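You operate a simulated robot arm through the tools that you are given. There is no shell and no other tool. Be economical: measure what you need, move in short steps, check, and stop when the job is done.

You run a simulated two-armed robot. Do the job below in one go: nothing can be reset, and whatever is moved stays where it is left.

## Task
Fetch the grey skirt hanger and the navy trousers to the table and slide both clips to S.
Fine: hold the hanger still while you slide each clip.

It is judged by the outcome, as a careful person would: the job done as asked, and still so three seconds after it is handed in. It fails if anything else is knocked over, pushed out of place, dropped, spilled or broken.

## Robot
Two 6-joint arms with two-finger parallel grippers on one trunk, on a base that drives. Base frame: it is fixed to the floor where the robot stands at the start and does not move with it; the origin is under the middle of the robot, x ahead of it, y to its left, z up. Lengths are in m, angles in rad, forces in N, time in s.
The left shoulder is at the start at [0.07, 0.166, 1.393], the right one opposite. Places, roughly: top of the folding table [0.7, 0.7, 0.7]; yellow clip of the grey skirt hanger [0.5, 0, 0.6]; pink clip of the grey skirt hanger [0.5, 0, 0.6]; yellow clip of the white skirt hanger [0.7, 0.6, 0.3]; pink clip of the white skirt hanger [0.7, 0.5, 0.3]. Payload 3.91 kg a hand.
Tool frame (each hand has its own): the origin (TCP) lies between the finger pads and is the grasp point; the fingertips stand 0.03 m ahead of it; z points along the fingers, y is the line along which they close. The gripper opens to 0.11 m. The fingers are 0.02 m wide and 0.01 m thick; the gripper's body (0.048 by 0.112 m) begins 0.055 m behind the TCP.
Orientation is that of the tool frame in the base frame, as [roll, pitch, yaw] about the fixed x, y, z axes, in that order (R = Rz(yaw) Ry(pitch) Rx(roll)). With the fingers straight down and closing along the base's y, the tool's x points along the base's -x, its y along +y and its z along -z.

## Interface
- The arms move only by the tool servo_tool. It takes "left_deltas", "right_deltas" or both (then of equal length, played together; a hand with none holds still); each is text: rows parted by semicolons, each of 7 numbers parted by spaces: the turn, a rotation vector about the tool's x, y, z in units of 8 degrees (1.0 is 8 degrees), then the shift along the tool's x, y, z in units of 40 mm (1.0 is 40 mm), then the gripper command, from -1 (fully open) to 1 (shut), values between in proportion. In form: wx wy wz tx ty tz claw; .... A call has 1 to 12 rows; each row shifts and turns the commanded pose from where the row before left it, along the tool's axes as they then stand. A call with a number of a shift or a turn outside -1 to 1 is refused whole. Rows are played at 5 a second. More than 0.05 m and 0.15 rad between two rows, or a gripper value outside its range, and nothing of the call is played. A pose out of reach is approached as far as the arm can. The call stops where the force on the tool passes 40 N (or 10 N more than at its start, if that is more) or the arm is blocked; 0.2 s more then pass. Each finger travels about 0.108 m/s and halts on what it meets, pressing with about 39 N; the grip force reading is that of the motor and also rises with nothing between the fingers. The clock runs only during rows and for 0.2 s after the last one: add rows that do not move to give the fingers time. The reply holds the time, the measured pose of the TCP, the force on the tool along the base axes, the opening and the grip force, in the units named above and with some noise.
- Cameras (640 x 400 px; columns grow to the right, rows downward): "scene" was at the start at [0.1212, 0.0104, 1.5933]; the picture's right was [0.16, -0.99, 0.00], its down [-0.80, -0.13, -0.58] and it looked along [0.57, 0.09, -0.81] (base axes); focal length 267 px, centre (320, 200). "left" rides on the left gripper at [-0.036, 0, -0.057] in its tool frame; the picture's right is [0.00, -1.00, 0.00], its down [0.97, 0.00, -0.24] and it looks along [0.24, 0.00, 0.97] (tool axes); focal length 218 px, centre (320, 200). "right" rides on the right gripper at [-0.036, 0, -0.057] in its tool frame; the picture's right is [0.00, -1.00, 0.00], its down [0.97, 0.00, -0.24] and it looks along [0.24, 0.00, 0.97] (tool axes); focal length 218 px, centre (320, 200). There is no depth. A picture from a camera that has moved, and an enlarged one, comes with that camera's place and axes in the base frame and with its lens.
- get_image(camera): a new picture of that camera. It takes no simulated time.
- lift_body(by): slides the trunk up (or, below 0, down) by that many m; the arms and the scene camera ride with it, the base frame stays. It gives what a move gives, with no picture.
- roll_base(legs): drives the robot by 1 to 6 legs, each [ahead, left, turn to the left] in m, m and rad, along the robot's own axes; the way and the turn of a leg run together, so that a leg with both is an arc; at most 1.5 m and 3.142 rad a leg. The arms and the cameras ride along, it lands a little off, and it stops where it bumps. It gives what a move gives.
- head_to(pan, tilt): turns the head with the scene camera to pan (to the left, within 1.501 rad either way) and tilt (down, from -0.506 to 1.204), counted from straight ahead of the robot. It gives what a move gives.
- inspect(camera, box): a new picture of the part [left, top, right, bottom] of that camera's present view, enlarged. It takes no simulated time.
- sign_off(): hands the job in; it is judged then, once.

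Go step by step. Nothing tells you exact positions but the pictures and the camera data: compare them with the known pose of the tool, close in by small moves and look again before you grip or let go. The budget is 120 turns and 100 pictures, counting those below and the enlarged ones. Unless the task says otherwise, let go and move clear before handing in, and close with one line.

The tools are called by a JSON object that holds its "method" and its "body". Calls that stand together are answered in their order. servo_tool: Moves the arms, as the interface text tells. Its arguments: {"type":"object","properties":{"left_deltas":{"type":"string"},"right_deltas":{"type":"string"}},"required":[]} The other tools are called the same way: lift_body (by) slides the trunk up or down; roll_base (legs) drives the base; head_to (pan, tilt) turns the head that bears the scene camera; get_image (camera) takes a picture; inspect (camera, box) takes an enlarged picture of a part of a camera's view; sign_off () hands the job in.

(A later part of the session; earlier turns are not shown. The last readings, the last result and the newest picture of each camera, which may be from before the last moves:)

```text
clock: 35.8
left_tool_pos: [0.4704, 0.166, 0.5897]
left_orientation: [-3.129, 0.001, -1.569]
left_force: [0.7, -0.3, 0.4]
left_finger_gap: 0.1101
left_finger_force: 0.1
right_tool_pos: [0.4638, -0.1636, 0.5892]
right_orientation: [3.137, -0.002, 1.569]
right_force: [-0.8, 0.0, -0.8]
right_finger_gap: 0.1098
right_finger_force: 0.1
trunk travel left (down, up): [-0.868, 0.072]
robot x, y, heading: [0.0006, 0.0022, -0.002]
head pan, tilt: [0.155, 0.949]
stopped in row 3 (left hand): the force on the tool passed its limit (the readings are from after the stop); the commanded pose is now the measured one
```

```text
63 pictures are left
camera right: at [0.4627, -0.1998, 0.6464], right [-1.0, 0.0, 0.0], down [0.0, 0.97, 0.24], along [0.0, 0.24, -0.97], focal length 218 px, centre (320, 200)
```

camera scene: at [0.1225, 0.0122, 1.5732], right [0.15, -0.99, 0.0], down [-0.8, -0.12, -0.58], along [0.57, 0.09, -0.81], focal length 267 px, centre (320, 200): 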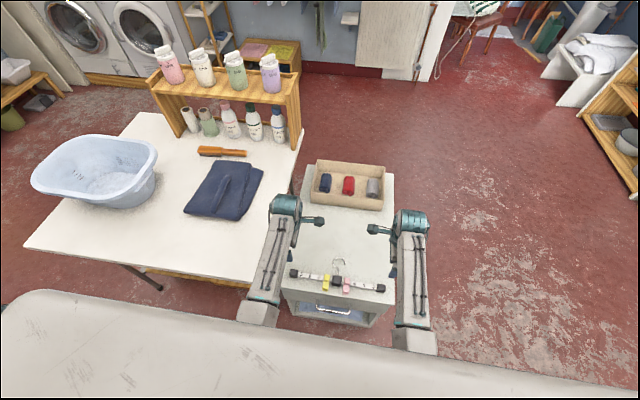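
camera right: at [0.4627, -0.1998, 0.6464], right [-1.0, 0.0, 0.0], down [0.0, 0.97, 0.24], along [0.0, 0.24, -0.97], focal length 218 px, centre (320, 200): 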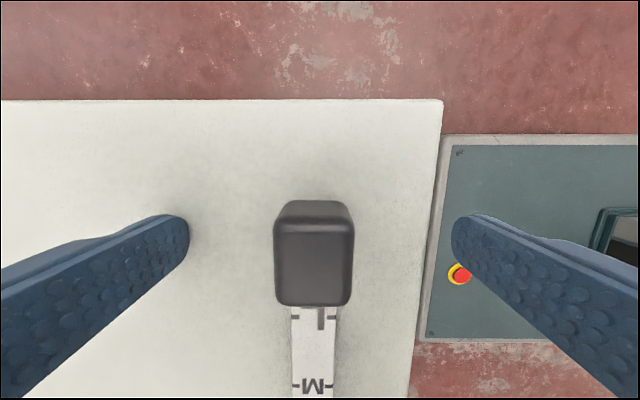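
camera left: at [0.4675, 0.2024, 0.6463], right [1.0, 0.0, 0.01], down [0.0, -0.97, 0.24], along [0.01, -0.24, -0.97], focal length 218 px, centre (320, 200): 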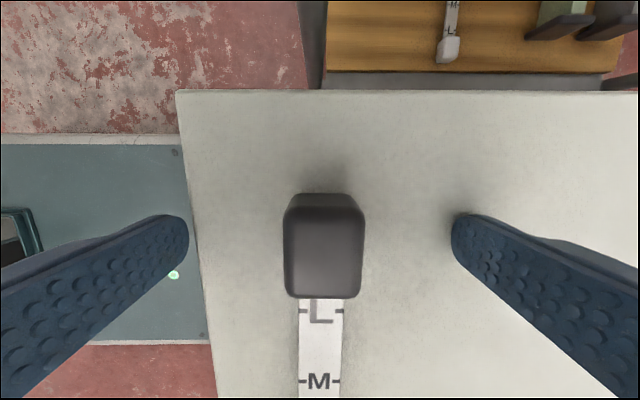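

The left fingertips touched the trolley top at z≈0.56; the blocks stand between the fingers. I back off 2 mm and close.

{"method": "servo_tool", "body": {"left_deltas": "0 0 0 0 0 -0.05 -1;0 0 0 0 0 0 0;0 0 0 0 0 0 0.4;0 0 0 0 0 0 0.8;0 0 0 0 0 0 1;0 0 0 0 0 0 1", "right_deltas": "0 0 0 0 0 -0.05 -1;0 0 0 0 0 0 0;0 0 0 0 0 0 0.4;0 0 0 0 0 0 0.8;0 0 0 0 0 0 1;0 0 0 0 0 0 1"}}

{"method": "get_image", "body": {"camera": "left"}}

{"method": "get_image", "body": {"camera": "right"}}

```text
clock: 37.2
left_tool_pos: [0.4706, 0.1678, 0.5927]
left_orientation: [-3.129, 0.002, -1.569]
left_force: [-4.4, -0.2, 3.9]
left_finger_gap: 0.0257
left_finger_force: 39.2
right_tool_pos: [0.4639, -0.1621, 0.5912]
right_orientation: [3.139, -0.002, 1.569]
right_force: [4.4, 0.3, -3.6]
right_finger_gap: 0.0254
right_finger_force: 38.7
trunk travel left (down, up): [-0.868, 0.072]
robot x, y, heading: [0.0063, 0.0007, -0.004]
head pan, tilt: [0.155, 0.949]
```

```text
62 pictures are left
camera left: at [0.4682, 0.2024, 0.6479], right [1.0, 0.0, 0.01], down [0.0, -0.97, 0.24], along [0.01, -0.24, -0.97], focal length 218 px, centre (320, 200)
```

left: 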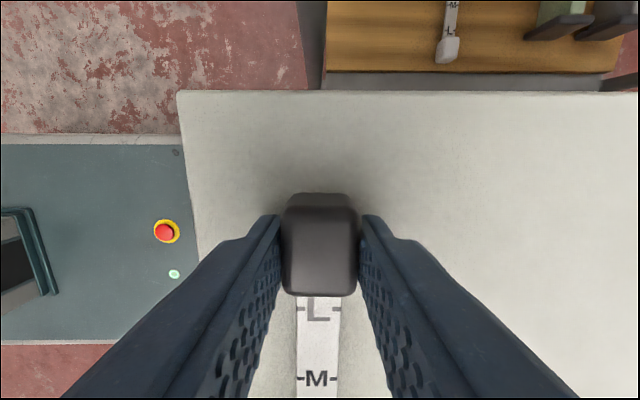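

```text
61 pictures are left
camera right: at [0.4639, -0.1997, 0.6483], right [-1.0, 0.0, 0.0], down [0.0, 0.97, 0.24], along [0.0, 0.24, -0.97], focal length 218 px, centre (320, 200)
```

right: 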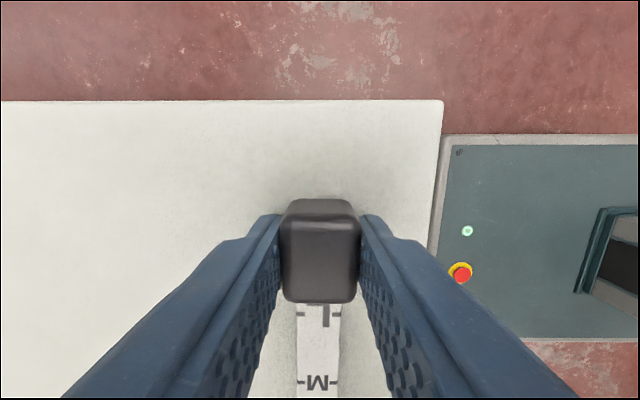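

Both ends are gripped (gap 0.0255). I lift with the trunk, then with both arms together.

{"method": "lift_body", "body": {"by": 0.07}}

{"method": "servo_tool", "body": {"left_deltas": "0 0 0 0 0 -0.7 1;0 0 0 0 0 -0.8 1;0 0 0 0 0 -0.8 1;0 0 0 0 0 -0.8 1;0 0 0 0 0 -0.7 1;0 0 0 0 0 0 1", "right_deltas": "0 0 0 0 0 -0.7 1;0 0 0 0 0 -0.8 1;0 0 0 0 0 -0.8 1;0 0 0 0 0 -0.8 1;0 0 0 0 0 -0.7 1;0 0 0 0 0 0 1"}}

{"method": "get_image", "body": {"camera": "scene"}}

```text
clock: 38.3
left_tool_pos: [0.4698, 0.1668, 0.6614]
left_orientation: [-3.13, 0.004, -1.568]
left_force: [-3.9, -0.6, 0.0]
left_finger_gap: 0.0253
left_finger_force: 38.9
right_tool_pos: [0.4647, -0.1625, 0.6616]
right_orientation: [3.137, -0.002, 1.569]
right_force: [3.8, 0.0, -1.3]
right_finger_gap: 0.0253
right_finger_force: 39.1
trunk travel left (down, up): [-0.938, 0.002]
robot x, y, heading: [0.0026, 0.0033, -0.001]
head pan, tilt: [0.155, 0.949]
```

```text
clock: 39.7
left_tool_pos: [0.4691, 0.1659, 0.8134]
left_orientation: [-3.129, 0.002, -1.568]
left_force: [-2.7, 2.3, -3.1]
left_finger_gap: 0.0256
left_finger_force: 39.0
right_tool_pos: [0.4648, -0.1634, 0.8146]
right_orientation: [3.138, -0.002, 1.57]
right_force: [4.3, -1.8, 1.9]
right_finger_gap: 0.0256
right_finger_force: 39.3
trunk travel left (down, up): [-0.938, 0.002]
robot x, y, heading: [-0.0004, 0.0022, -0.006]
head pan, tilt: [0.155, 0.949]
```

```text
60 pictures are left
camera scene: at [0.1223, 0.0131, 1.6432], right [0.15, -0.99, 0.0], down [-0.8, -0.12, -0.58], along [0.57, 0.09, -0.81], focal length 267 px, centre (320, 200)
```

scene: 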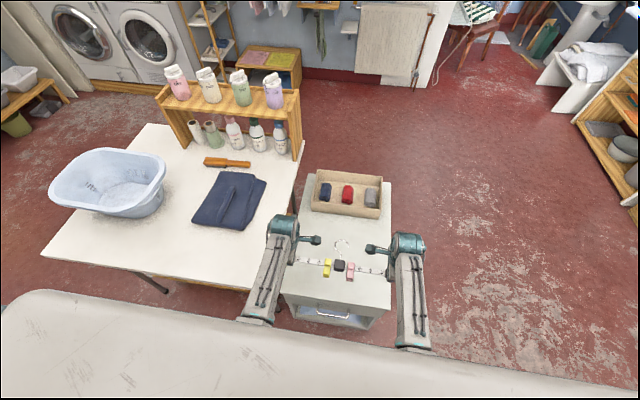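

The hanger is up and level, with its underside at z≈0.78 above the table's ≈0.73. I back 0.037 m and drive 0.45 m left over the table.

{"method": "roll_base", "body": {"legs": [[-0.037, 0, 0], [0, 0.45, 0]]}}

{"method": "get_image", "body": {"camera": "scene"}}

{"method": "get_image", "body": {"camera": "right"}}

{"method": "get_image", "body": {"camera": "left"}}

```text
clock: 42.9
left_tool_pos: [0.4332, 0.6168, 0.8134]
left_orientation: [-3.129, 0.004, -1.568]
left_force: [-2.6, 6.8, -0.2]
left_finger_gap: 0.0256
left_finger_force: 38.8
right_tool_pos: [0.4275, 0.2885, 0.814]
right_orientation: [3.137, -0.001, 1.568]
right_force: [3.1, -6.7, 0.0]
right_finger_gap: 0.0255
right_finger_force: 39.1
trunk travel left (down, up): [-0.938, 0.002]
robot x, y, heading: [-0.0357, 0.4533, -0.004]
head pan, tilt: [0.155, 0.949]
```

```text
59 pictures are left
camera scene: at [0.0857, 0.4633, 1.6433], right [0.15, -0.99, 0.0], down [-0.8, -0.12, -0.58], along [0.58, 0.09, -0.81], focal length 267 px, centre (320, 200)
```

scene: 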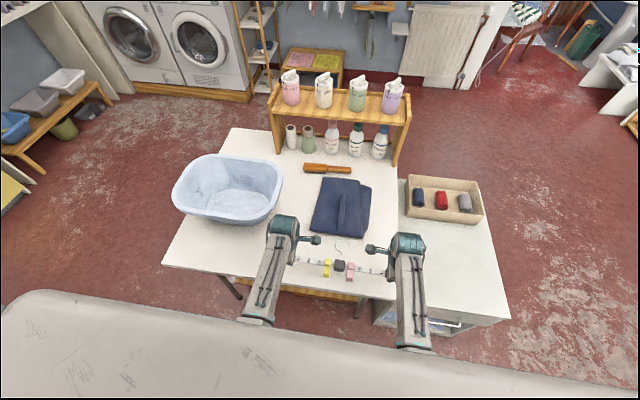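

```text
58 pictures are left
camera right: at [0.4273, 0.2507, 0.8702], right [-1.0, 0.0, 0.0], down [0.0, 0.97, 0.24], along [0.0, 0.24, -0.97], focal length 218 px, centre (320, 200)
```

right: 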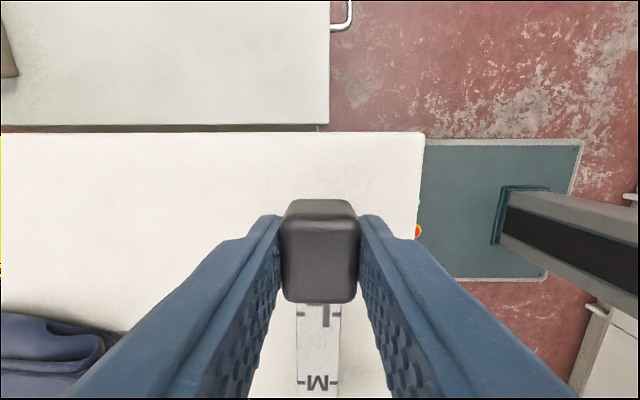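

```text
57 pictures are left
camera left: at [0.4314, 0.6528, 0.8706], right [1.0, 0.0, 0.01], down [0.0, -0.97, 0.24], along [0.01, -0.24, -0.97], focal length 218 px, centre (320, 200)
```

left: 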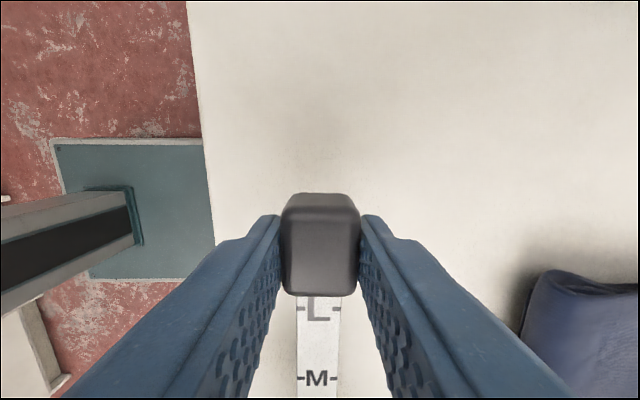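

The hanger is entirely over the table, clear of the trousers. I lower both hands together in small steps until it rests.

{"method": "servo_tool", "body": {"left_deltas": "0 0 0 0 0 0.5 1;0 0 0 0 0 0.4 1;0 0 0 0 0 0.1 1;0 0 0 0 0 0.1 1;0 0 0 0 0 0.1 1;0 0 0 0 0 0.08 1;0 0 0 0 0 0.08 1;0 0 0 0 0 0.08 1;0 0 0 0 0 0.08 1;0 0 0 0 0 0.08 1", "right_deltas": "0 0 0 0 0 0.5 1;0 0 0 0 0 0.4 1;0 0 0 0 0 0.1 1;0 0 0 0 0 0.1 1;0 0 0 0 0 0.1 1;0 0 0 0 0 0.08 1;0 0 0 0 0 0.08 1;0 0 0 0 0 0.08 1;0 0 0 0 0 0.08 1;0 0 0 0 0 0.08 1"}}

```text
clock: 44.3
left_tool_pos: [0.4336, 0.6192, 0.7704]
left_orientation: [-3.113, 0.003, -1.569]
left_force: [-8.6, 2.3, 24.1]
left_finger_gap: 0.0257
left_finger_force: 39.1
right_tool_pos: [0.4278, 0.2894, 0.7712]
right_orientation: [3.123, -0.003, 1.565]
right_force: [-6.0, -1.7, 20.7]
right_finger_gap: 0.0258
right_finger_force: 38.7
trunk travel left (down, up): [-0.938, 0.002]
robot x, y, heading: [-0.0364, 0.4564, -0.0]
head pan, tilt: [0.155, 0.949]
stopped in row 7 (left hand): the force on the tool passed its limit (the readings are from after the stop); the commanded pose is now the measured one
```

The hanger rests on the table (fingertips ≈0.74). Keeping the right end held, I release the left hand, rise and move over the yellow clip.

{"method": "servo_tool", "body": {"left_deltas": "0 0 0 0 0 -0.03 1;0 0 0 0 0 0 0.3;0 0 0 0 0 0 -0.5;0 0 0 0 0 0 -1;0 0 0 0 0 -0.7 -1;0 0 0 0 0 -0.9 -1;0 0 0 0.7 0 -0.6 -1;0 0 0 0.7 0 0 -1;0 0 0 0 0 0 -1"}}

{"method": "get_image", "body": {"camera": "left"}}

```text
clock: 44.8
left_tool_pos: [0.4369, 0.6187, 0.7709]
left_orientation: [-3.11, 0.002, -1.568]
left_force: [-0.1, 1.0, 8.3]
left_finger_gap: 0.0387
left_finger_force: 0.1
right_tool_pos: [0.4282, 0.2884, 0.7702]
right_orientation: [3.127, -0.003, 1.566]
right_force: [-13.7, -2.5, 24.7]
right_finger_gap: 0.0257
right_finger_force: 39.2
trunk travel left (down, up): [-0.938, 0.002]
robot x, y, heading: [-0.0354, 0.4576, -0.005]
head pan, tilt: [0.155, 0.949]
stopped in row 2 (right hand): the force on the tool passed its limit (the readings are from after the stop); the commanded pose is now the measured one
```

```text
56 pictures are left
camera left: at [0.433, 0.6541, 0.8269], right [1.0, 0.0, 0.03], down [-0.01, -0.97, 0.24], along [0.03, -0.24, -0.97], focal length 218 px, centre (320, 200)
```

left: 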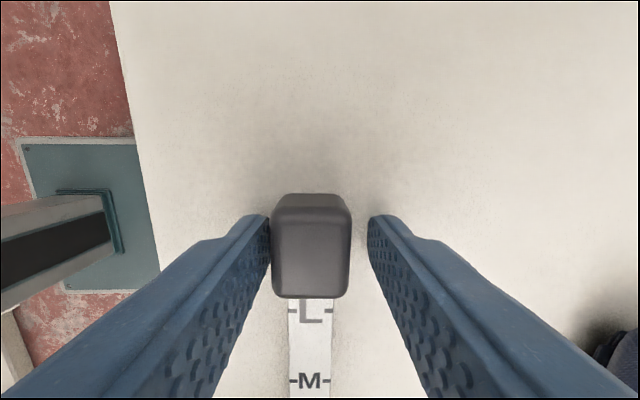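

The right hand was pressing; I relax it 1 mm upward while continuing to open and raise the left hand.

{"method": "servo_tool", "body": {"left_deltas": "0 0 0 0 0 0 0;0 0 0 0 0 0 -0.5;0 0 0 0 0 0 -1;0 0 0 0 0 0 -1;0 0 0 0 0 -0.7 -1;0 0 0 0 0 -0.9 -1;0 0 0 0.7 0 -0.4 -1;0 0 0 0.7 0 0 -1;0 0 0 0 0 0 -1", "right_deltas": "0 0 0 0 0 -0.03 1;0 0 0 0 0 0 1;0 0 0 0 0 0 1;0 0 0 0 0 0 1;0 0 0 0 0 0 1;0 0 0 0 0 0 1;0 0 0 0 0 0 1;0 0 0 0 0 0 1;0 0 0 0 0 0 1"}}

{"method": "get_image", "body": {"camera": "left"}}

```text
clock: 46.8
left_tool_pos: [0.4334, 0.5928, 0.8424]
left_orientation: [-3.115, 0.056, -1.566]
left_force: [0.6, -0.1, -0.6]
left_finger_gap: 0.11
left_finger_force: 0.1
right_tool_pos: [0.4301, 0.2877, 0.7705]
right_orientation: [3.126, -0.001, 1.567]
right_force: [-9.0, 0.0, 17.1]
right_finger_gap: 0.0255
right_finger_force: 38.6
trunk travel left (down, up): [-0.938, 0.002]
robot x, y, heading: [-0.0338, 0.4529, -0.005]
head pan, tilt: [0.155, 0.949]
```

```text
55 pictures are left
camera left: at [0.4309, 0.6262, 0.9006], right [1.0, 0.0, 0.03], down [0.0, -0.98, 0.19], along [0.03, -0.19, -0.98], focal length 218 px, centre (320, 200)
```

left: 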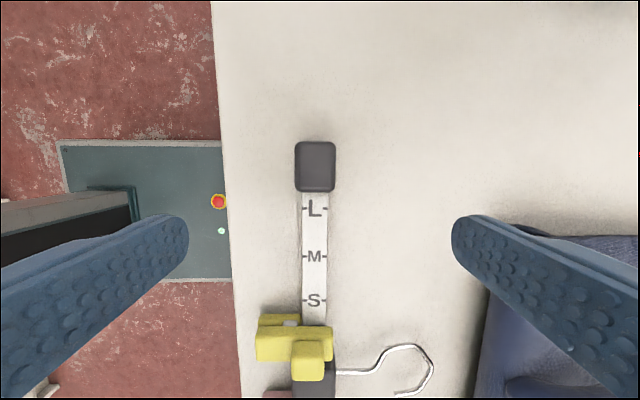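

I see the yellow clip inside S (S≈y 0.522, M≈0.556, clip ≈0.494). I level the left hand and move above the clip.

{"method": "servo_tool", "body": {"left_deltas": "-0.1 0.2 0 0.85 0.12 0.25 -1;-0.1 0.2 0 0.85 0.12 0.25 -1;0 0 0 0.76 0.1 0.25 -1;0 0 0 0 0 0 -1"}}

{"method": "get_image", "body": {"camera": "left"}}

{"method": "inspect", "body": {"camera": "scene", "box": [260, 210, 420, 310]}}

```text
clock: 47.5
left_tool_pos: [0.4222, 0.593, 0.7984]
left_orientation: [3.131, 0.103, -1.562]
left_force: [0.6, -0.4, 1.0]
left_finger_gap: 0.1096
left_finger_force: 0.1
left hand out of reach, approached as far as the arm can: row 3
right_tool_pos: [0.4307, 0.288, 0.7705]
right_orientation: [3.128, -0.002, 1.565]
right_force: [-8.5, -1.5, 13.8]
right_finger_gap: 0.0254
right_finger_force: 39.4
trunk travel left (down, up): [-0.938, 0.002]
robot x, y, heading: [-0.0368, 0.4526, -0.005]
head pan, tilt: [0.155, 0.949]
stopped in row 3 (left hand): the arm was blocked; the commanded pose is now the measured one
```

```text
54 pictures are left
camera left: at [0.4215, 0.6228, 0.8576], right [1.0, 0.01, -0.01], down [0.01, -0.99, 0.14], along [-0.01, -0.14, -0.99], focal length 218 px, centre (320, 200)
```

left: 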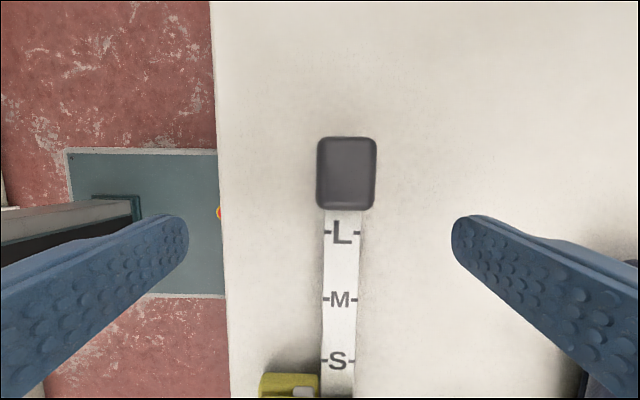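

```text
4.00 times, centred on (340, 260) of scene
camera zoom: at [0.082, 0.4658, 1.6435], right [0.15, -0.99, 0.0], down [-0.8, -0.12, -0.58], along [0.58, 0.09, -0.81], focal length 1069 px, centre (240, -40)
```

zoom: 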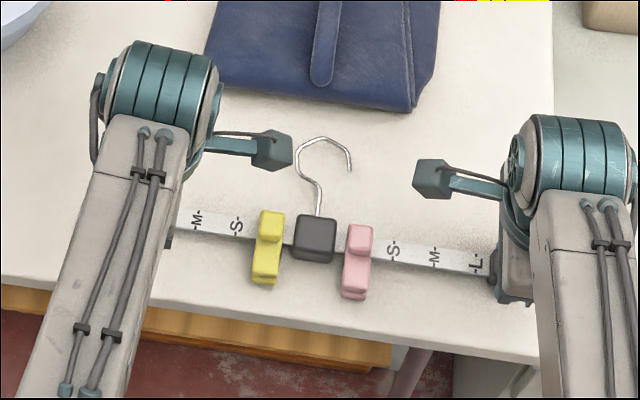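

The left wrist is at its turning limit for moving inward at this yaw. I raise slightly and rotate the left hand half a turn, to the mirror grip orientation.

{"method": "servo_tool", "body": {"left_deltas": "0 0 0 -0.3 0 -0.6 -1;0 0 0.5 -0.3 0 -0.5 -1;0 0 1 0 0 0 -1;0 0 1 0 0 0 -1;0 0 1 0 0 0 -1;0 0 1 0 0 0 -1;0 0 1 0 0 0 -1;0 0 1 0 0 0 -1;0 0 1 0 0 0 -1;0 0 1 0 0 0 -1;0 0 1 0 0 0 -1;0 0 1 0 0 0 -1"}}

```text
clock: 50.1
left_tool_pos: [0.4219, 0.6102, 0.845]
left_orientation: [3.043, 0.001, -3.031]
left_force: [0.1, -0.6, 0.5]
left_finger_gap: 0.1103
left_finger_force: 0.1
right_tool_pos: [0.4317, 0.289, 0.7696]
right_orientation: [3.125, -0.003, 1.565]
right_force: [-6.5, -0.6, 17.1]
right_finger_gap: 0.0257
right_finger_force: 39.2
trunk travel left (down, up): [-0.938, 0.002]
robot x, y, heading: [-0.0341, 0.4531, -0.004]
head pan, tilt: [0.155, 0.949]
```

{"method": "servo_tool", "body": {"left_deltas": "0.35 0 0.9 0 0 0 -1;0.35 0 0.9 0 0 0 -1;0 0 1 0 0 0 -1;0 0 1 0 0 0 -1;0 0 1 0 0 0 -1;0 0 1 0 0 0 -1;0 0 1 0 0 0 -1;0 0 1 0 0 0 -1;0 0 1 0 0 0 -1;0 0 1 0 0 0 -1;0 0 1 0 0 0 -1;0 0 1 0 0 0 -1"}}

{"method": "get_image", "body": {"camera": "left"}}

{"method": "get_image", "body": {"camera": "scene"}}

```text
clock: 52.7
left_tool_pos: [0.4233, 0.6097, 0.8448]
left_orientation: [-3.128, -0.002, 1.608]
left_force: [-0.2, 0.5, 0.0]
left_finger_gap: 0.1097
left_finger_force: 0.0
right_tool_pos: [0.431, 0.289, 0.7709]
right_orientation: [3.127, -0.003, 1.564]
right_force: [-2.7, 0.1, 20.4]
right_finger_gap: 0.0256
right_finger_force: 38.7
trunk travel left (down, up): [-0.938, 0.002]
robot x, y, heading: [-0.0385, 0.4546, 0.0]
head pan, tilt: [0.155, 0.949]
```

```text
52 pictures are left
camera left: at [0.4235, 0.5739, 0.9009], right [-1.0, -0.04, 0.01], down [-0.03, 0.97, 0.24], along [-0.02, 0.24, -0.97], focal length 218 px, centre (320, 200)
```

left: 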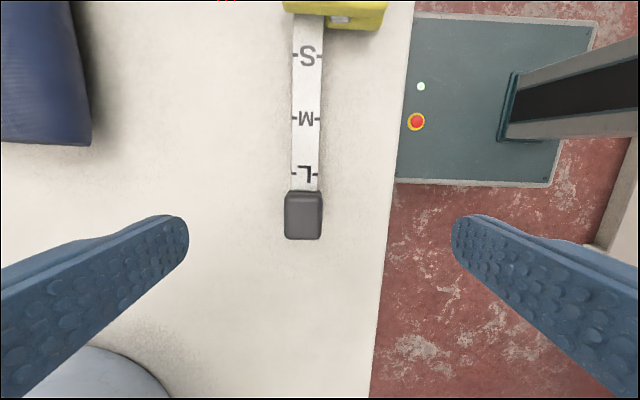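

```text
51 pictures are left
camera scene: at [0.0819, 0.4659, 1.6436], right [0.15, -0.99, 0.0], down [-0.8, -0.12, -0.58], along [0.58, 0.09, -0.81], focal length 267 px, centre (320, 200)
```

scene: 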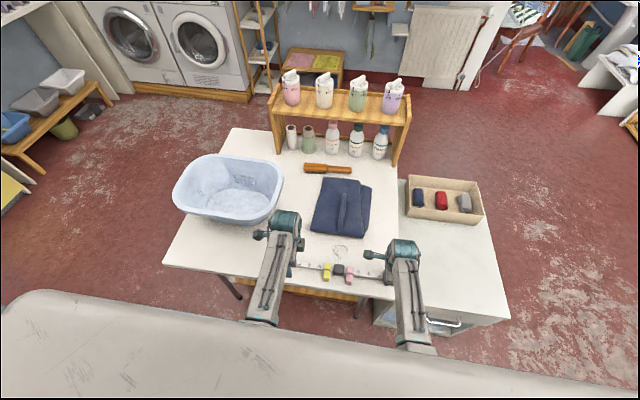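

Now I move the left hand inward to the yellow clip at y≈0.494.

{"method": "servo_tool", "body": {"left_deltas": "-0.1 0 0.27 -0.75 0 0.15 -1;0 0 0 -0.75 0 0.15 -1;0 0 0 -0.75 0 0.15 -1;0 0 0 -0.65 0 0.1 -1;0 0 0 0 0 0 -1"}}

{"method": "get_image", "body": {"camera": "left"}}

{"method": "inspect", "body": {"camera": "scene", "box": [260, 210, 420, 310]}}

{"method": "get_image", "body": {"camera": "right"}}

```text
clock: 53.7
left_tool_pos: [0.4168, 0.6043, 0.794]
left_orientation: [-3.128, -0.159, 1.577]
left_force: [0.0, 0.2, -0.6]
left_finger_gap: 0.1101
left_finger_force: 0.1
left hand out of reach, approached as far as the arm can: row 4
right_tool_pos: [0.4299, 0.2894, 0.7703]
right_orientation: [3.127, -0.001, 1.565]
right_force: [-6.4, -0.4, 11.7]
right_finger_gap: 0.0254
right_finger_force: 38.9
trunk travel left (down, up): [-0.938, 0.002]
robot x, y, heading: [-0.0371, 0.4548, -0.003]
head pan, tilt: [0.155, 0.949]
stopped in row 5 (left hand): the arm was blocked; the commanded pose is now the measured one
```

```text
50 pictures are left
camera left: at [0.4154, 0.5589, 0.8433], right [-1.0, -0.01, 0.01], down [0.0, 0.92, 0.39], along [-0.02, 0.39, -0.92], focal length 218 px, centre (320, 200)
```

left: 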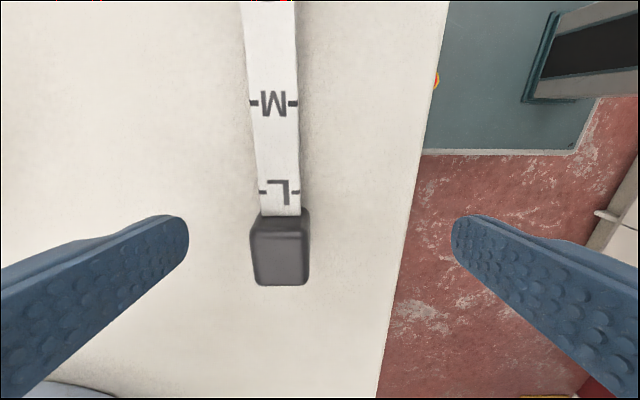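

```text
4.00 times, centred on (340, 260) of scene
camera zoom: at [0.0824, 0.4658, 1.6433], right [0.15, -0.99, 0.0], down [-0.8, -0.12, -0.58], along [0.58, 0.09, -0.81], focal length 1069 px, centre (240, -40)
```

zoom: 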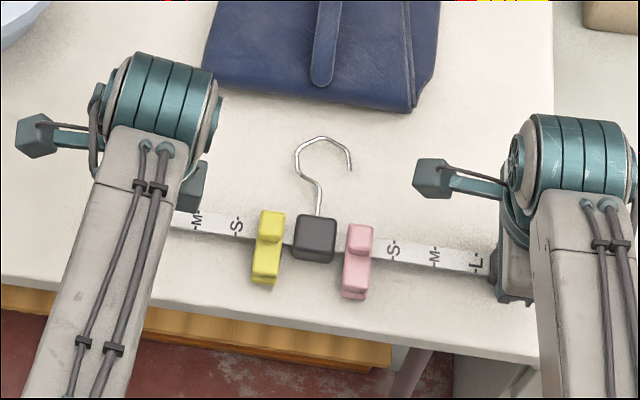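

```text
48 pictures are left
camera right: at [0.4302, 0.252, 0.8265], right [-1.0, 0.01, -0.01], down [0.0, 0.97, 0.24], along [0.02, 0.24, -0.97], focal length 218 px, centre (320, 200)
```

right: 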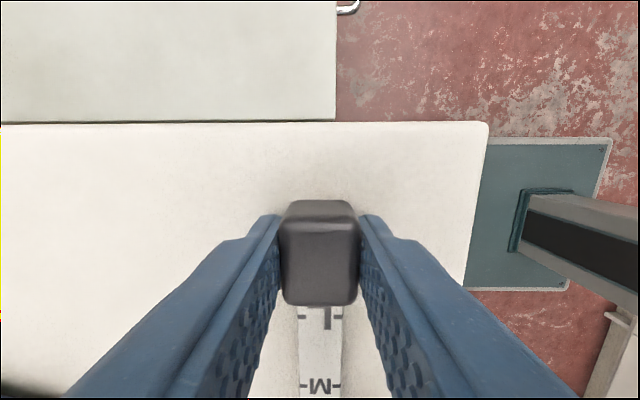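

The left shoulder cannot yaw further inward at this close range. I'll free the right hand too, back the base 0.2 m, and reach from farther out so both hands can be closer together.

{"method": "servo_tool", "body": {"left_deltas": "0 0 0 0.3 0 -0.6 -1;0 -0.5 0 0 0 -0.6 -1;0 -0.5 0 0 0 0 -1;0 0 0 0 0 0 -1;0 0 0 0 0 0 -1;0 0 0 0 0 0 -1;0 0 0 0 0 0 -1;0 0 0 0 0 0 -1", "right_deltas": "0 0 0 0 0 -0.03 0.3;0 0 0 0 0 0 -0.4;0 0 0 0 0 0 -1;0 0 0 0 0 0 -1;0 0 0 0 0 -0.5 -1;0 0 0 0 0 -0.7 -1;0 0 0 0 0 -0.6 -1;0 0 0 0 0 0 -1"}}

{"method": "get_image", "body": {"camera": "right"}}

```text
clock: 55.5
left_tool_pos: [0.4179, 0.6047, 0.8427]
left_orientation: [-3.127, -0.014, 1.577]
left_force: [0.5, -0.4, -0.1]
left_finger_gap: 0.11
left_finger_force: 0.1
right_tool_pos: [0.4297, 0.2883, 0.8434]
right_orientation: [3.13, -0.001, 1.565]
right_force: [-1.0, -0.2, -0.3]
right_finger_gap: 0.1099
right_finger_force: 0.0
trunk travel left (down, up): [-0.938, 0.002]
robot x, y, heading: [-0.0353, 0.4544, 0.001]
head pan, tilt: [0.155, 0.949]
```

```text
47 pictures are left
camera right: at [0.43, 0.2518, 0.8994], right [-1.0, 0.0, -0.01], down [0.0, 0.97, 0.24], along [0.01, 0.24, -0.97], focal length 218 px, centre (320, 200)
```

right: 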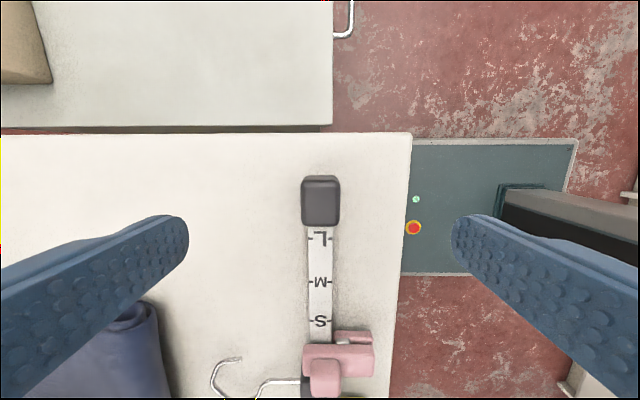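

Both hands are clear. I back up 0.2 m and reach forward again with both hands, the left moving inward to the yellow clip.

{"method": "roll_base", "body": {"legs": [[-0.2, 0, 0]]}}

{"method": "servo_tool", "body": {"left_deltas": "0 0 0 0 0.9 0 -1;0 0 0 0 0.9 0 -1;0 0 0 -0.3 0.9 0 -1;0 0 0 -0.5 0.9 0 -1;0 0 0 -0.5 0.9 0 -1;0 0 0 -0.7 0.5 0 -1;0 0 0 -0.7 0 0 -1;0 0 0 0 0 0 -1", "right_deltas": "0 0 0 0 0.9 0 -1;0 0 0 0 0.9 0 -1;0 0 0 0 0.9 0 -1;0 0 0 0 0.9 0 -1;0 0 0 0 0.9 0 -1;0 0 0 0 0.5 0 -1;0 0 0 0 0 0 -1;0 0 0 0 0 0 -1"}}

{"method": "get_image", "body": {"camera": "left"}}

{"method": "get_image", "body": {"camera": "right"}}

```text
clock: 57.1
left_tool_pos: [0.2205, 0.6051, 0.8417]
left_orientation: [-3.125, -0.016, 1.577]
left_force: [0.2, -0.2, -1.1]
left_finger_gap: 0.1097
left_finger_force: 0.1
right_tool_pos: [0.2343, 0.2881, 0.8416]
right_orientation: [3.133, 0.001, 1.567]
right_force: [0.1, -0.2, -0.4]
right_finger_gap: 0.1102
right_finger_force: 0.1
trunk travel left (down, up): [-0.938, 0.002]
robot x, y, heading: [-0.2344, 0.4552, 0.002]
head pan, tilt: [0.155, 0.949]
```

```text
clock: 58.9
left_tool_pos: [0.4193, 0.4979, 0.8381]
left_orientation: [-3.126, -0.015, 1.578]
left_force: [0.1, -1.3, 0.9]
left_finger_gap: 0.1101
left_finger_force: 0.1
right_tool_pos: [0.4323, 0.2878, 0.8455]
right_orientation: [3.129, -0.003, 1.565]
right_force: [0.1, -0.1, -0.3]
right_finger_gap: 0.1099
right_finger_force: 0.2
trunk travel left (down, up): [-0.938, 0.002]
robot x, y, heading: [-0.2373, 0.4562, -0.007]
head pan, tilt: [0.155, 0.949]
```

```text
46 pictures are left
camera left: at [0.4203, 0.4621, 0.8932], right [-1.0, -0.01, 0.02], down [0.0, 0.97, 0.26], along [-0.02, 0.26, -0.97], focal length 218 px, centre (320, 200)
```

left: 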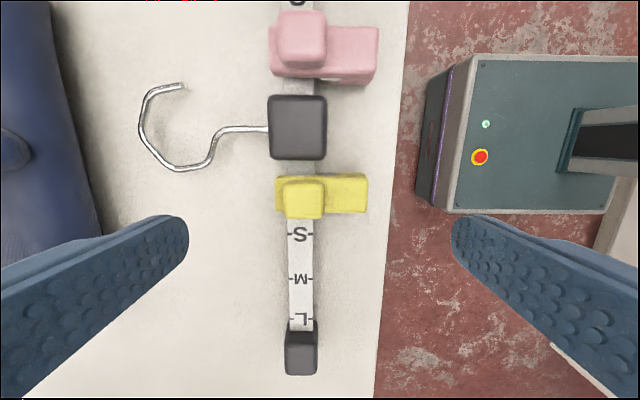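

```text
45 pictures are left
camera right: at [0.4313, 0.2509, 0.9019], right [-1.0, 0.01, -0.01], down [0.0, 0.97, 0.24], along [0.01, 0.24, -0.97], focal length 218 px, centre (320, 200)
```

right: 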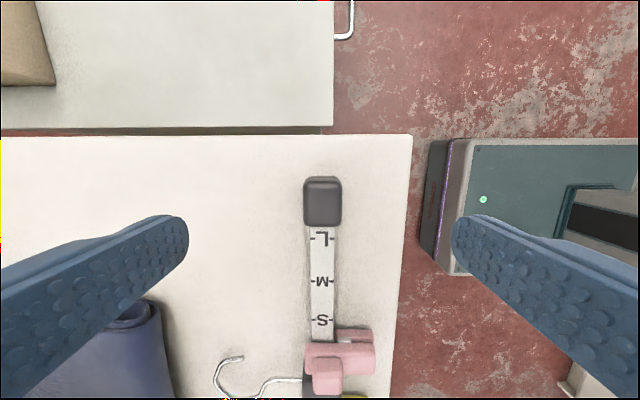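

The view is excellent: yellow clip at (0.417, 0.493), S marks visible. I lower both hands; the right one grips the right end block first.

{"method": "servo_tool", "body": {"left_deltas": "0 -0.1 0 -0.06 -0.03 0.5 -1;0 0 0 -0.06 -0.03 0.5 -1;0 0 0 0 0 0.4 -1;0 0 0 0 0 0.1 -1;0 0 0 0 0 0 -1;0 0 0 0 0 0 -1;0 0 0 0 0 0 -1;0 0 0 0 0 0 -1", "right_deltas": "0 0 0 0 0 0.6 -1;0 0 0 0 0 0.6 -1;0 0 0 0 0 0.5 -1;0 0 0 0 0 0.08 -1;0 0 0 0 0 0 0;0 0 0 0 0 0 0.5;0 0 0 0 0 0 1;0 0 0 0 0 0 1"}}

{"method": "get_image", "body": {"camera": "left"}}

{"method": "get_image", "body": {"camera": "right"}}

```text
clock: 60.7
left_tool_pos: [0.4108, 0.4984, 0.7833]
left_orientation: [-3.126, -0.002, 1.578]
left_force: [-0.5, -1.3, -0.1]
left_finger_gap: 0.1104
left_finger_force: 0.0
left hand out of reach, approached as far as the arm can: row 3, 4
right_tool_pos: [0.4324, 0.2874, 0.7746]
right_orientation: [3.128, -0.001, 1.565]
right_force: [-0.3, -0.6, -1.0]
right_finger_gap: 0.0256
right_finger_force: 39.2
trunk travel left (down, up): [-0.938, 0.002]
robot x, y, heading: [-0.2376, 0.459, -0.001]
head pan, tilt: [0.155, 0.949]
```

```text
44 pictures are left
camera left: at [0.4101, 0.4614, 0.8388], right [-1.0, -0.01, 0.02], down [0.0, 0.97, 0.24], along [-0.02, 0.24, -0.97], focal length 218 px, centre (320, 200)
```

left: 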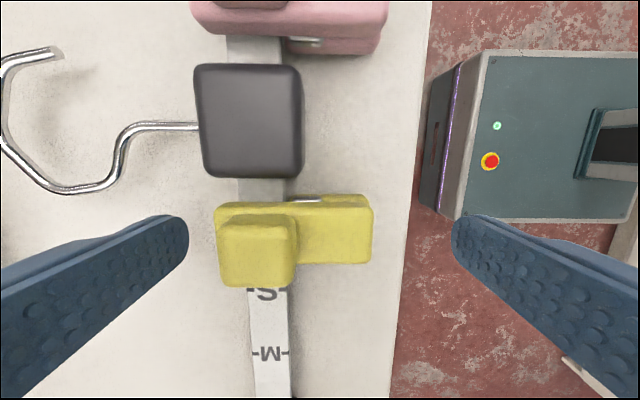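

```text
43 pictures are left
camera right: at [0.4317, 0.2504, 0.8304], right [-1.0, 0.01, -0.01], down [0.0, 0.97, 0.24], along [0.01, 0.24, -0.97], focal length 218 px, centre (320, 200)
```

right: 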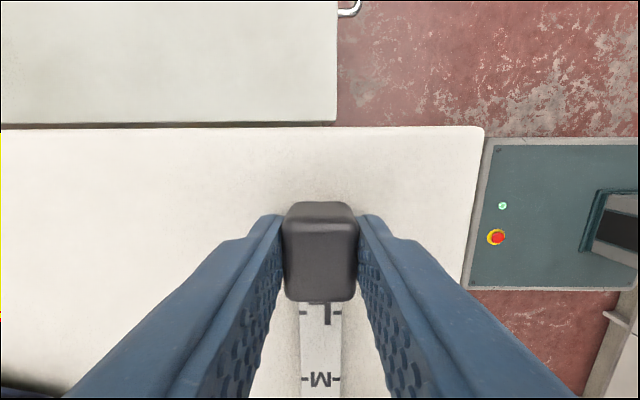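

The left hand is short of the clip by ~8 mm because of the shoulder limit. I free the right hand, shift the base 0.05 m to the right for better balance, and re-approach.

{"method": "servo_tool", "body": {"left_deltas": "0 0 0 0 0 -0.6 -1;0 0 0 0 0 -0.7 -1;0 0 0 0 0 0 -1;0 0 0 0 0 0 -1;0 0 0 0 0 0 -1;0 0 0 0 0 0 -1", "right_deltas": "0 0 0 0 0 0 0;0 0 0 0 0 0 -1;0 0 0 0 0 0 -1;0 0 0 0 0 -0.6 -1;0 0 0 0 0 -0.8 -1;0 0 0 0 0 0 -1"}}

{"method": "roll_base", "body": {"legs": [[0, -0.05, 0]]}}

{"method": "servo_tool", "body": {"left_deltas": "0 0 0 0.5 0.15 0 -1;0 0 0 0.5 0 0 -1;0 0 0 0 0 0 -1", "right_deltas": "0 0 0 0.6 0 0 -1;0 0 0 0.6 0 0 -1;0 0 0 0 0 0 -1"}}

{"method": "get_image", "body": {"camera": "left"}}

{"method": "get_image", "body": {"camera": "right"}}

```text
clock: 62.1
left_tool_pos: [0.4111, 0.4987, 0.8349]
left_orientation: [-3.126, -0.002, 1.577]
left_force: [0.2, 0.3, -1.0]
left_finger_gap: 0.11
left_finger_force: 0.2
right_tool_pos: [0.4317, 0.2868, 0.8296]
right_orientation: [3.131, -0.001, 1.565]
right_force: [-0.2, -0.6, 0.7]
right_finger_gap: 0.1099
right_finger_force: 0.2
trunk travel left (down, up): [-0.938, 0.002]
robot x, y, heading: [-0.2315, 0.4571, -0.006]
head pan, tilt: [0.155, 0.949]
```

```text
clock: 63.0
left_tool_pos: [0.4089, 0.456, 0.8343]
left_orientation: [-3.126, 0.004, 1.58]
left_force: [0.2, 1.6, 0.7]
left_finger_gap: 0.1097
left_finger_force: 0.0
right_tool_pos: [0.4318, 0.2444, 0.831]
right_orientation: [3.127, 0.005, 1.568]
right_force: [0.4, 1.0, 0.4]
right_finger_gap: 0.1098
right_finger_force: 0.0
trunk travel left (down, up): [-0.938, 0.002]
robot x, y, heading: [-0.2369, 0.4059, -0.002]
head pan, tilt: [0.155, 0.949]
```

```text
clock: 63.8
left_tool_pos: [0.4152, 0.4891, 0.8349]
left_orientation: [-3.126, -0.004, 1.579]
left_force: [-0.2, -0.7, -0.5]
left_finger_gap: 0.1099
left_finger_force: 0.1
right_tool_pos: [0.4321, 0.286, 0.8299]
right_orientation: [3.128, -0.005, 1.568]
right_force: [-0.2, 0.6, -0.4]
right_finger_gap: 0.1099
right_finger_force: 0.1
trunk travel left (down, up): [-0.938, 0.002]
robot x, y, heading: [-0.2354, 0.4057, 0.0]
head pan, tilt: [0.155, 0.949]
```

```text
42 pictures are left
camera left: at [0.4152, 0.4523, 0.891], right [-1.0, -0.01, 0.02], down [0.0, 0.97, 0.25], along [-0.02, 0.25, -0.97], focal length 218 px, centre (320, 200)
```

left: 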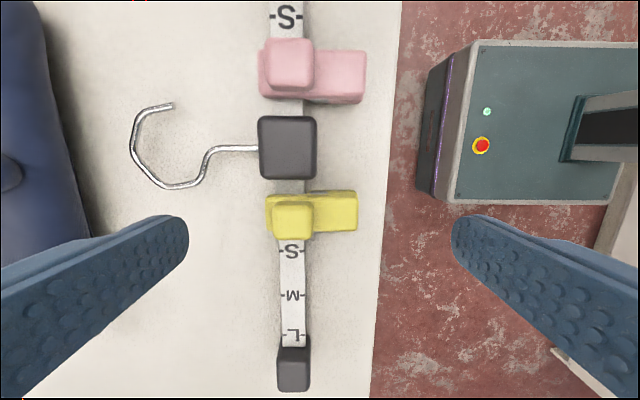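

```text
41 pictures are left
camera right: at [0.4309, 0.2493, 0.8861], right [-1.0, 0.0, -0.01], down [0.0, 0.97, 0.25], along [0.01, 0.25, -0.97], focal length 218 px, centre (320, 200)
```

right: 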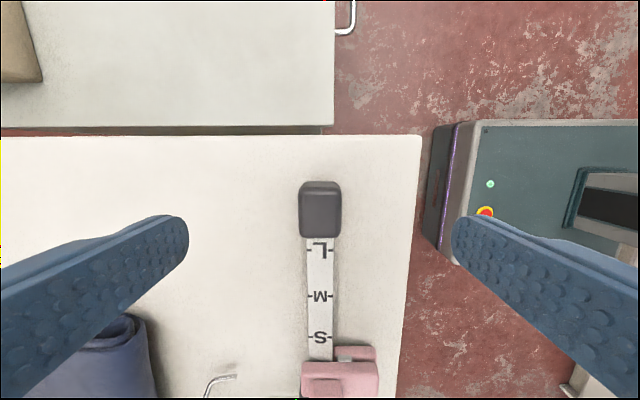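

Aligned within 3 mm. I lower both, the right gripping its end block first.

{"method": "servo_tool", "body": {"left_deltas": "0 0 0 0.06 0.07 0.5 -1;0 0 0 0 0 0.5 -1;0 0 0 0 0 0.4 -1;0 0 0 0 0 0.1 -1;0 0 0 0 0 0 -1;0 0 0 0 0 0 -1;0 0 0 0 0 0 -1;0 0 0 0 0 0 -1", "right_deltas": "0 0 0 0 0 0.5 -1;0 0 0 0 0 0.5 -1;0 0 0 0 0 0.35 -1;0 0 0 0 0 0.03 -1;0 0 0 0 0 0 0;0 0 0 0 0 0 0.5;0 0 0 0 0 0 1;0 0 0 0 0 0 1"}}

{"method": "get_image", "body": {"camera": "left"}}

```text
clock: 65.6
left_tool_pos: [0.4169, 0.4943, 0.7737]
left_orientation: [-3.126, -0.003, 1.578]
left_force: [0.1, -0.3, 0.8]
left_finger_gap: 0.1101
left_finger_force: 0.0
right_tool_pos: [0.4323, 0.2881, 0.7786]
right_orientation: [3.128, -0.004, 1.569]
right_force: [-0.5, -0.3, 1.7]
right_finger_gap: 0.0249
right_finger_force: 38.7
trunk travel left (down, up): [-0.938, 0.002]
robot x, y, heading: [-0.2378, 0.4047, -0.002]
head pan, tilt: [0.155, 0.949]
```

```text
40 pictures are left
camera left: at [0.4169, 0.4574, 0.8305], right [-1.0, -0.01, 0.02], down [0.0, 0.97, 0.24], along [-0.02, 0.24, -0.97], focal length 218 px, centre (320, 200)
```

left: 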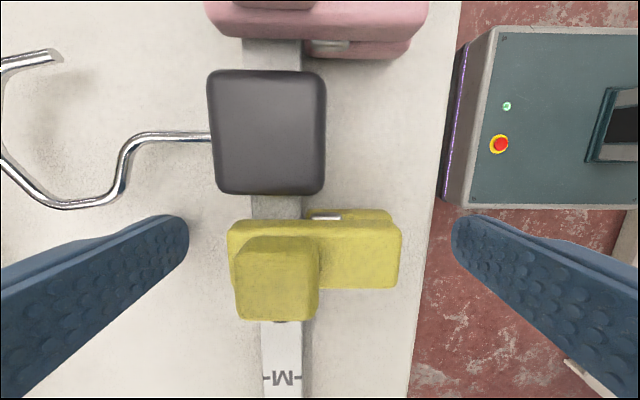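

The clip sits well between the fingers. I close the left gripper on it.

{"method": "servo_tool", "body": {"left_deltas": "0 0 0 -0.06 0 0 -0.5;0 0 0 0 0 0 0;0 0 0 0 0 0 0.3;0 0 0 0 0 0 0.6;0 0 0 0 0 0 1;0 0 0 0 0 0 1"}}

{"method": "get_image", "body": {"camera": "left"}}

{"method": "get_image", "body": {"camera": "right"}}

```text
clock: 67.0
left_tool_pos: [0.4178, 0.492, 0.7758]
left_orientation: [-3.127, -0.005, 1.58]
left_force: [1.0, -0.3, 2.6]
left_finger_gap: 0.0546
left_finger_force: 38.9
right_tool_pos: [0.4317, 0.2888, 0.7778]
right_orientation: [3.127, -0.004, 1.568]
right_force: [0.3, 0.7, 2.1]
right_finger_gap: 0.0252
right_finger_force: 39.2
trunk travel left (down, up): [-0.938, 0.002]
robot x, y, heading: [-0.2332, 0.4048, -0.004]
head pan, tilt: [0.155, 0.949]
```

```text
39 pictures are left
camera left: at [0.4168, 0.4552, 0.8312], right [-1.0, -0.01, 0.01], down [0.0, 0.97, 0.24], along [-0.02, 0.24, -0.97], focal length 218 px, centre (320, 200)
```

left: 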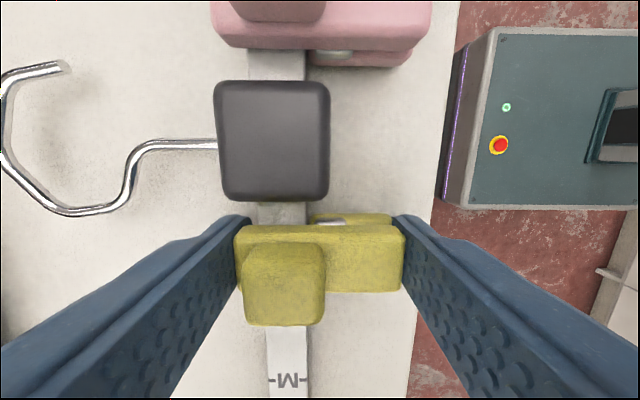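

```text
38 pictures are left
camera right: at [0.4303, 0.2511, 0.8341], right [-1.0, 0.0, -0.01], down [0.0, 0.97, 0.24], along [0.01, 0.24, -0.97], focal length 218 px, centre (320, 200)
```

right: 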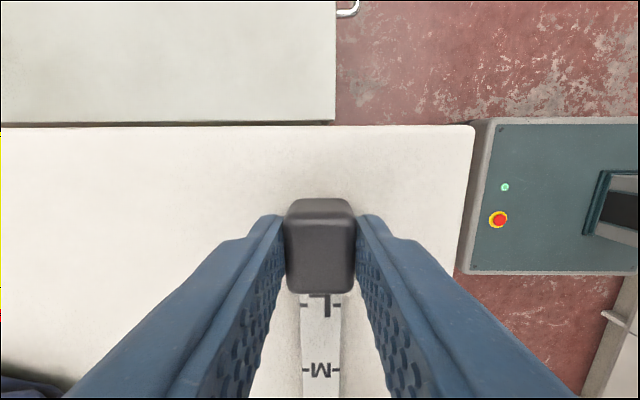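

The clip is gripped at a 55 mm gap and the right hand holds the end. S lies about 31 mm outward, so I slide 29 mm slowly and then measure.

{"method": "servo_tool", "body": {"left_deltas": "0 0 0 0.12 0 0 1;0 0 0 0.12 0 0 1;0 0 0 0.12 0 0 1;0 0 0 0.12 0 0 1;0 0 0 0.12 0 0 1;0 0 0 0.12 0 0 1;0 0 0 0 0 0 1"}}

{"method": "get_image", "body": {"camera": "left"}}

{"method": "inspect", "body": {"camera": "scene", "box": [260, 150, 400, 240]}}

```text
clock: 68.6
left_tool_pos: [0.4175, 0.5206, 0.7753]
left_orientation: [-3.129, -0.002, 1.58]
left_force: [3.9, -0.4, 4.4]
left_finger_gap: 0.0546
left_finger_force: 38.9
right_tool_pos: [0.4317, 0.2891, 0.7776]
right_orientation: [3.128, -0.004, 1.567]
right_force: [-1.6, 1.5, 0.1]
right_finger_gap: 0.0251
right_finger_force: 39.0
trunk travel left (down, up): [-0.938, 0.002]
robot x, y, heading: [-0.2363, 0.4071, -0.008]
head pan, tilt: [0.155, 0.949]
```

```text
37 pictures are left
camera left: at [0.4165, 0.4842, 0.8311], right [-1.0, -0.01, 0.01], down [-0.01, 0.97, 0.24], along [-0.02, 0.24, -0.97], focal length 218 px, centre (320, 200)
```

left: 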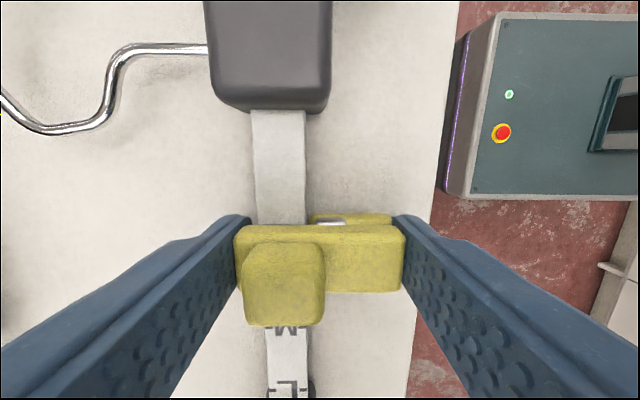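

```text
4.44 times, centred on (330, 195) of scene
camera zoom: at [-0.115, 0.4162, 1.6433], right [0.15, -0.99, 0.0], down [-0.8, -0.12, -0.58], along [0.58, 0.09, -0.81], focal length 1188 px, centre (276, 222)
```

zoom: 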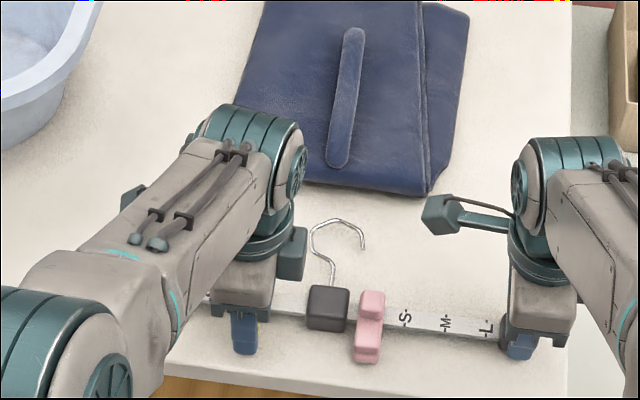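

The hanger stayed put and the clip slid ~29 mm. My estimate is about 1.5 mm short of S, so I nudge it a little more, then release and rise for a clear look.

{"method": "servo_tool", "body": {"left_deltas": "0 0 0 0.04 0 0 1;0 0 0 0 0 0 1;0 0 0 0 0 0 0.3;0 0 0 0 0 0 -0.5;0 0 0 0 0 0 -1;0 0 0 0 0 0 -1;0 0 0 0 0 -0.5 -1;0 0 0 0 0 -0.8 -1;0 0 0 0 0 -0.8 -1;0 0 0 0 0 0 -1"}}

{"method": "get_image", "body": {"camera": "left"}}

```text
clock: 70.8
left_tool_pos: [0.4177, 0.5216, 0.8584]
left_orientation: [-3.125, -0.004, 1.58]
left_force: [-0.4, -0.2, -0.1]
left_finger_gap: 0.1102
left_finger_force: 0.0
right_tool_pos: [0.4311, 0.2891, 0.7781]
right_orientation: [3.128, -0.003, 1.569]
right_force: [-0.5, -1.2, 1.8]
right_finger_gap: 0.0251
right_finger_force: 39.2
trunk travel left (down, up): [-0.938, 0.002]
robot x, y, heading: [-0.2323, 0.406, 0.005]
head pan, tilt: [0.155, 0.949]
```

```text
35 pictures are left
camera left: at [0.4175, 0.4856, 0.9156], right [-1.0, -0.01, 0.02], down [0.0, 0.97, 0.24], along [-0.02, 0.24, -0.97], focal length 218 px, centre (320, 200)
```

left: 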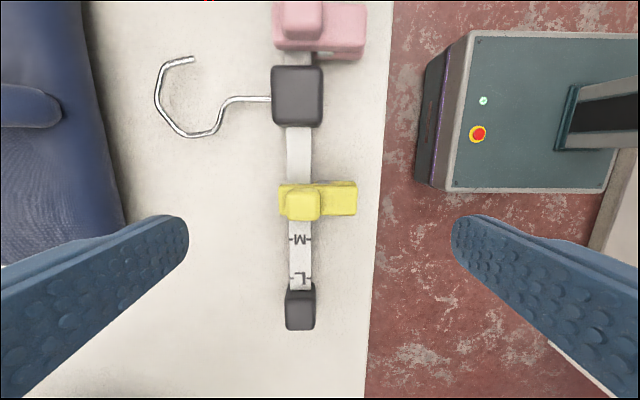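

To judge free of parallax, I move the left camera so it looks straight down at the clip.

{"method": "servo_tool", "body": {"left_deltas": "0 0 0 0.45 0 0 -1;0 0 0 0.45 0 0 -1;0 0 0 0 0 0 -1"}}

{"method": "inspect", "body": {"camera": "left", "box": [220, 30, 400, 280]}}

```text
clock: 71.6
left_tool_pos: [0.4174, 0.5574, 0.8603]
left_orientation: [-3.126, -0.004, 1.578]
left_force: [-0.2, 1.0, -0.1]
left_finger_gap: 0.1099
left_finger_force: 0.1
right_tool_pos: [0.4308, 0.2888, 0.7786]
right_orientation: [3.127, -0.003, 1.566]
right_force: [-0.1, 0.4, 0.9]
right_finger_gap: 0.0253
right_finger_force: 39.2
trunk travel left (down, up): [-0.938, 0.002]
robot x, y, heading: [-0.2328, 0.4083, -0.002]
head pan, tilt: [0.155, 0.949]
```

```text
1.60 times, centred on (310, 155) of left
camera zoom: at [0.4175, 0.5206, 0.915], right [-1.0, -0.01, 0.02], down [0.0, 0.97, 0.24], along [-0.02, 0.24, -0.97], focal length 349 px, centre (336, 272)
```

zoom: 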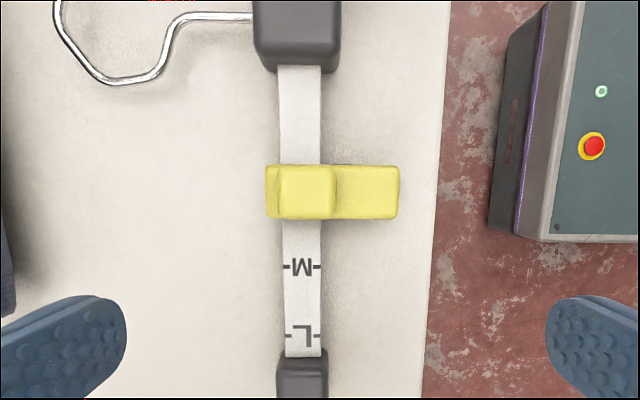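

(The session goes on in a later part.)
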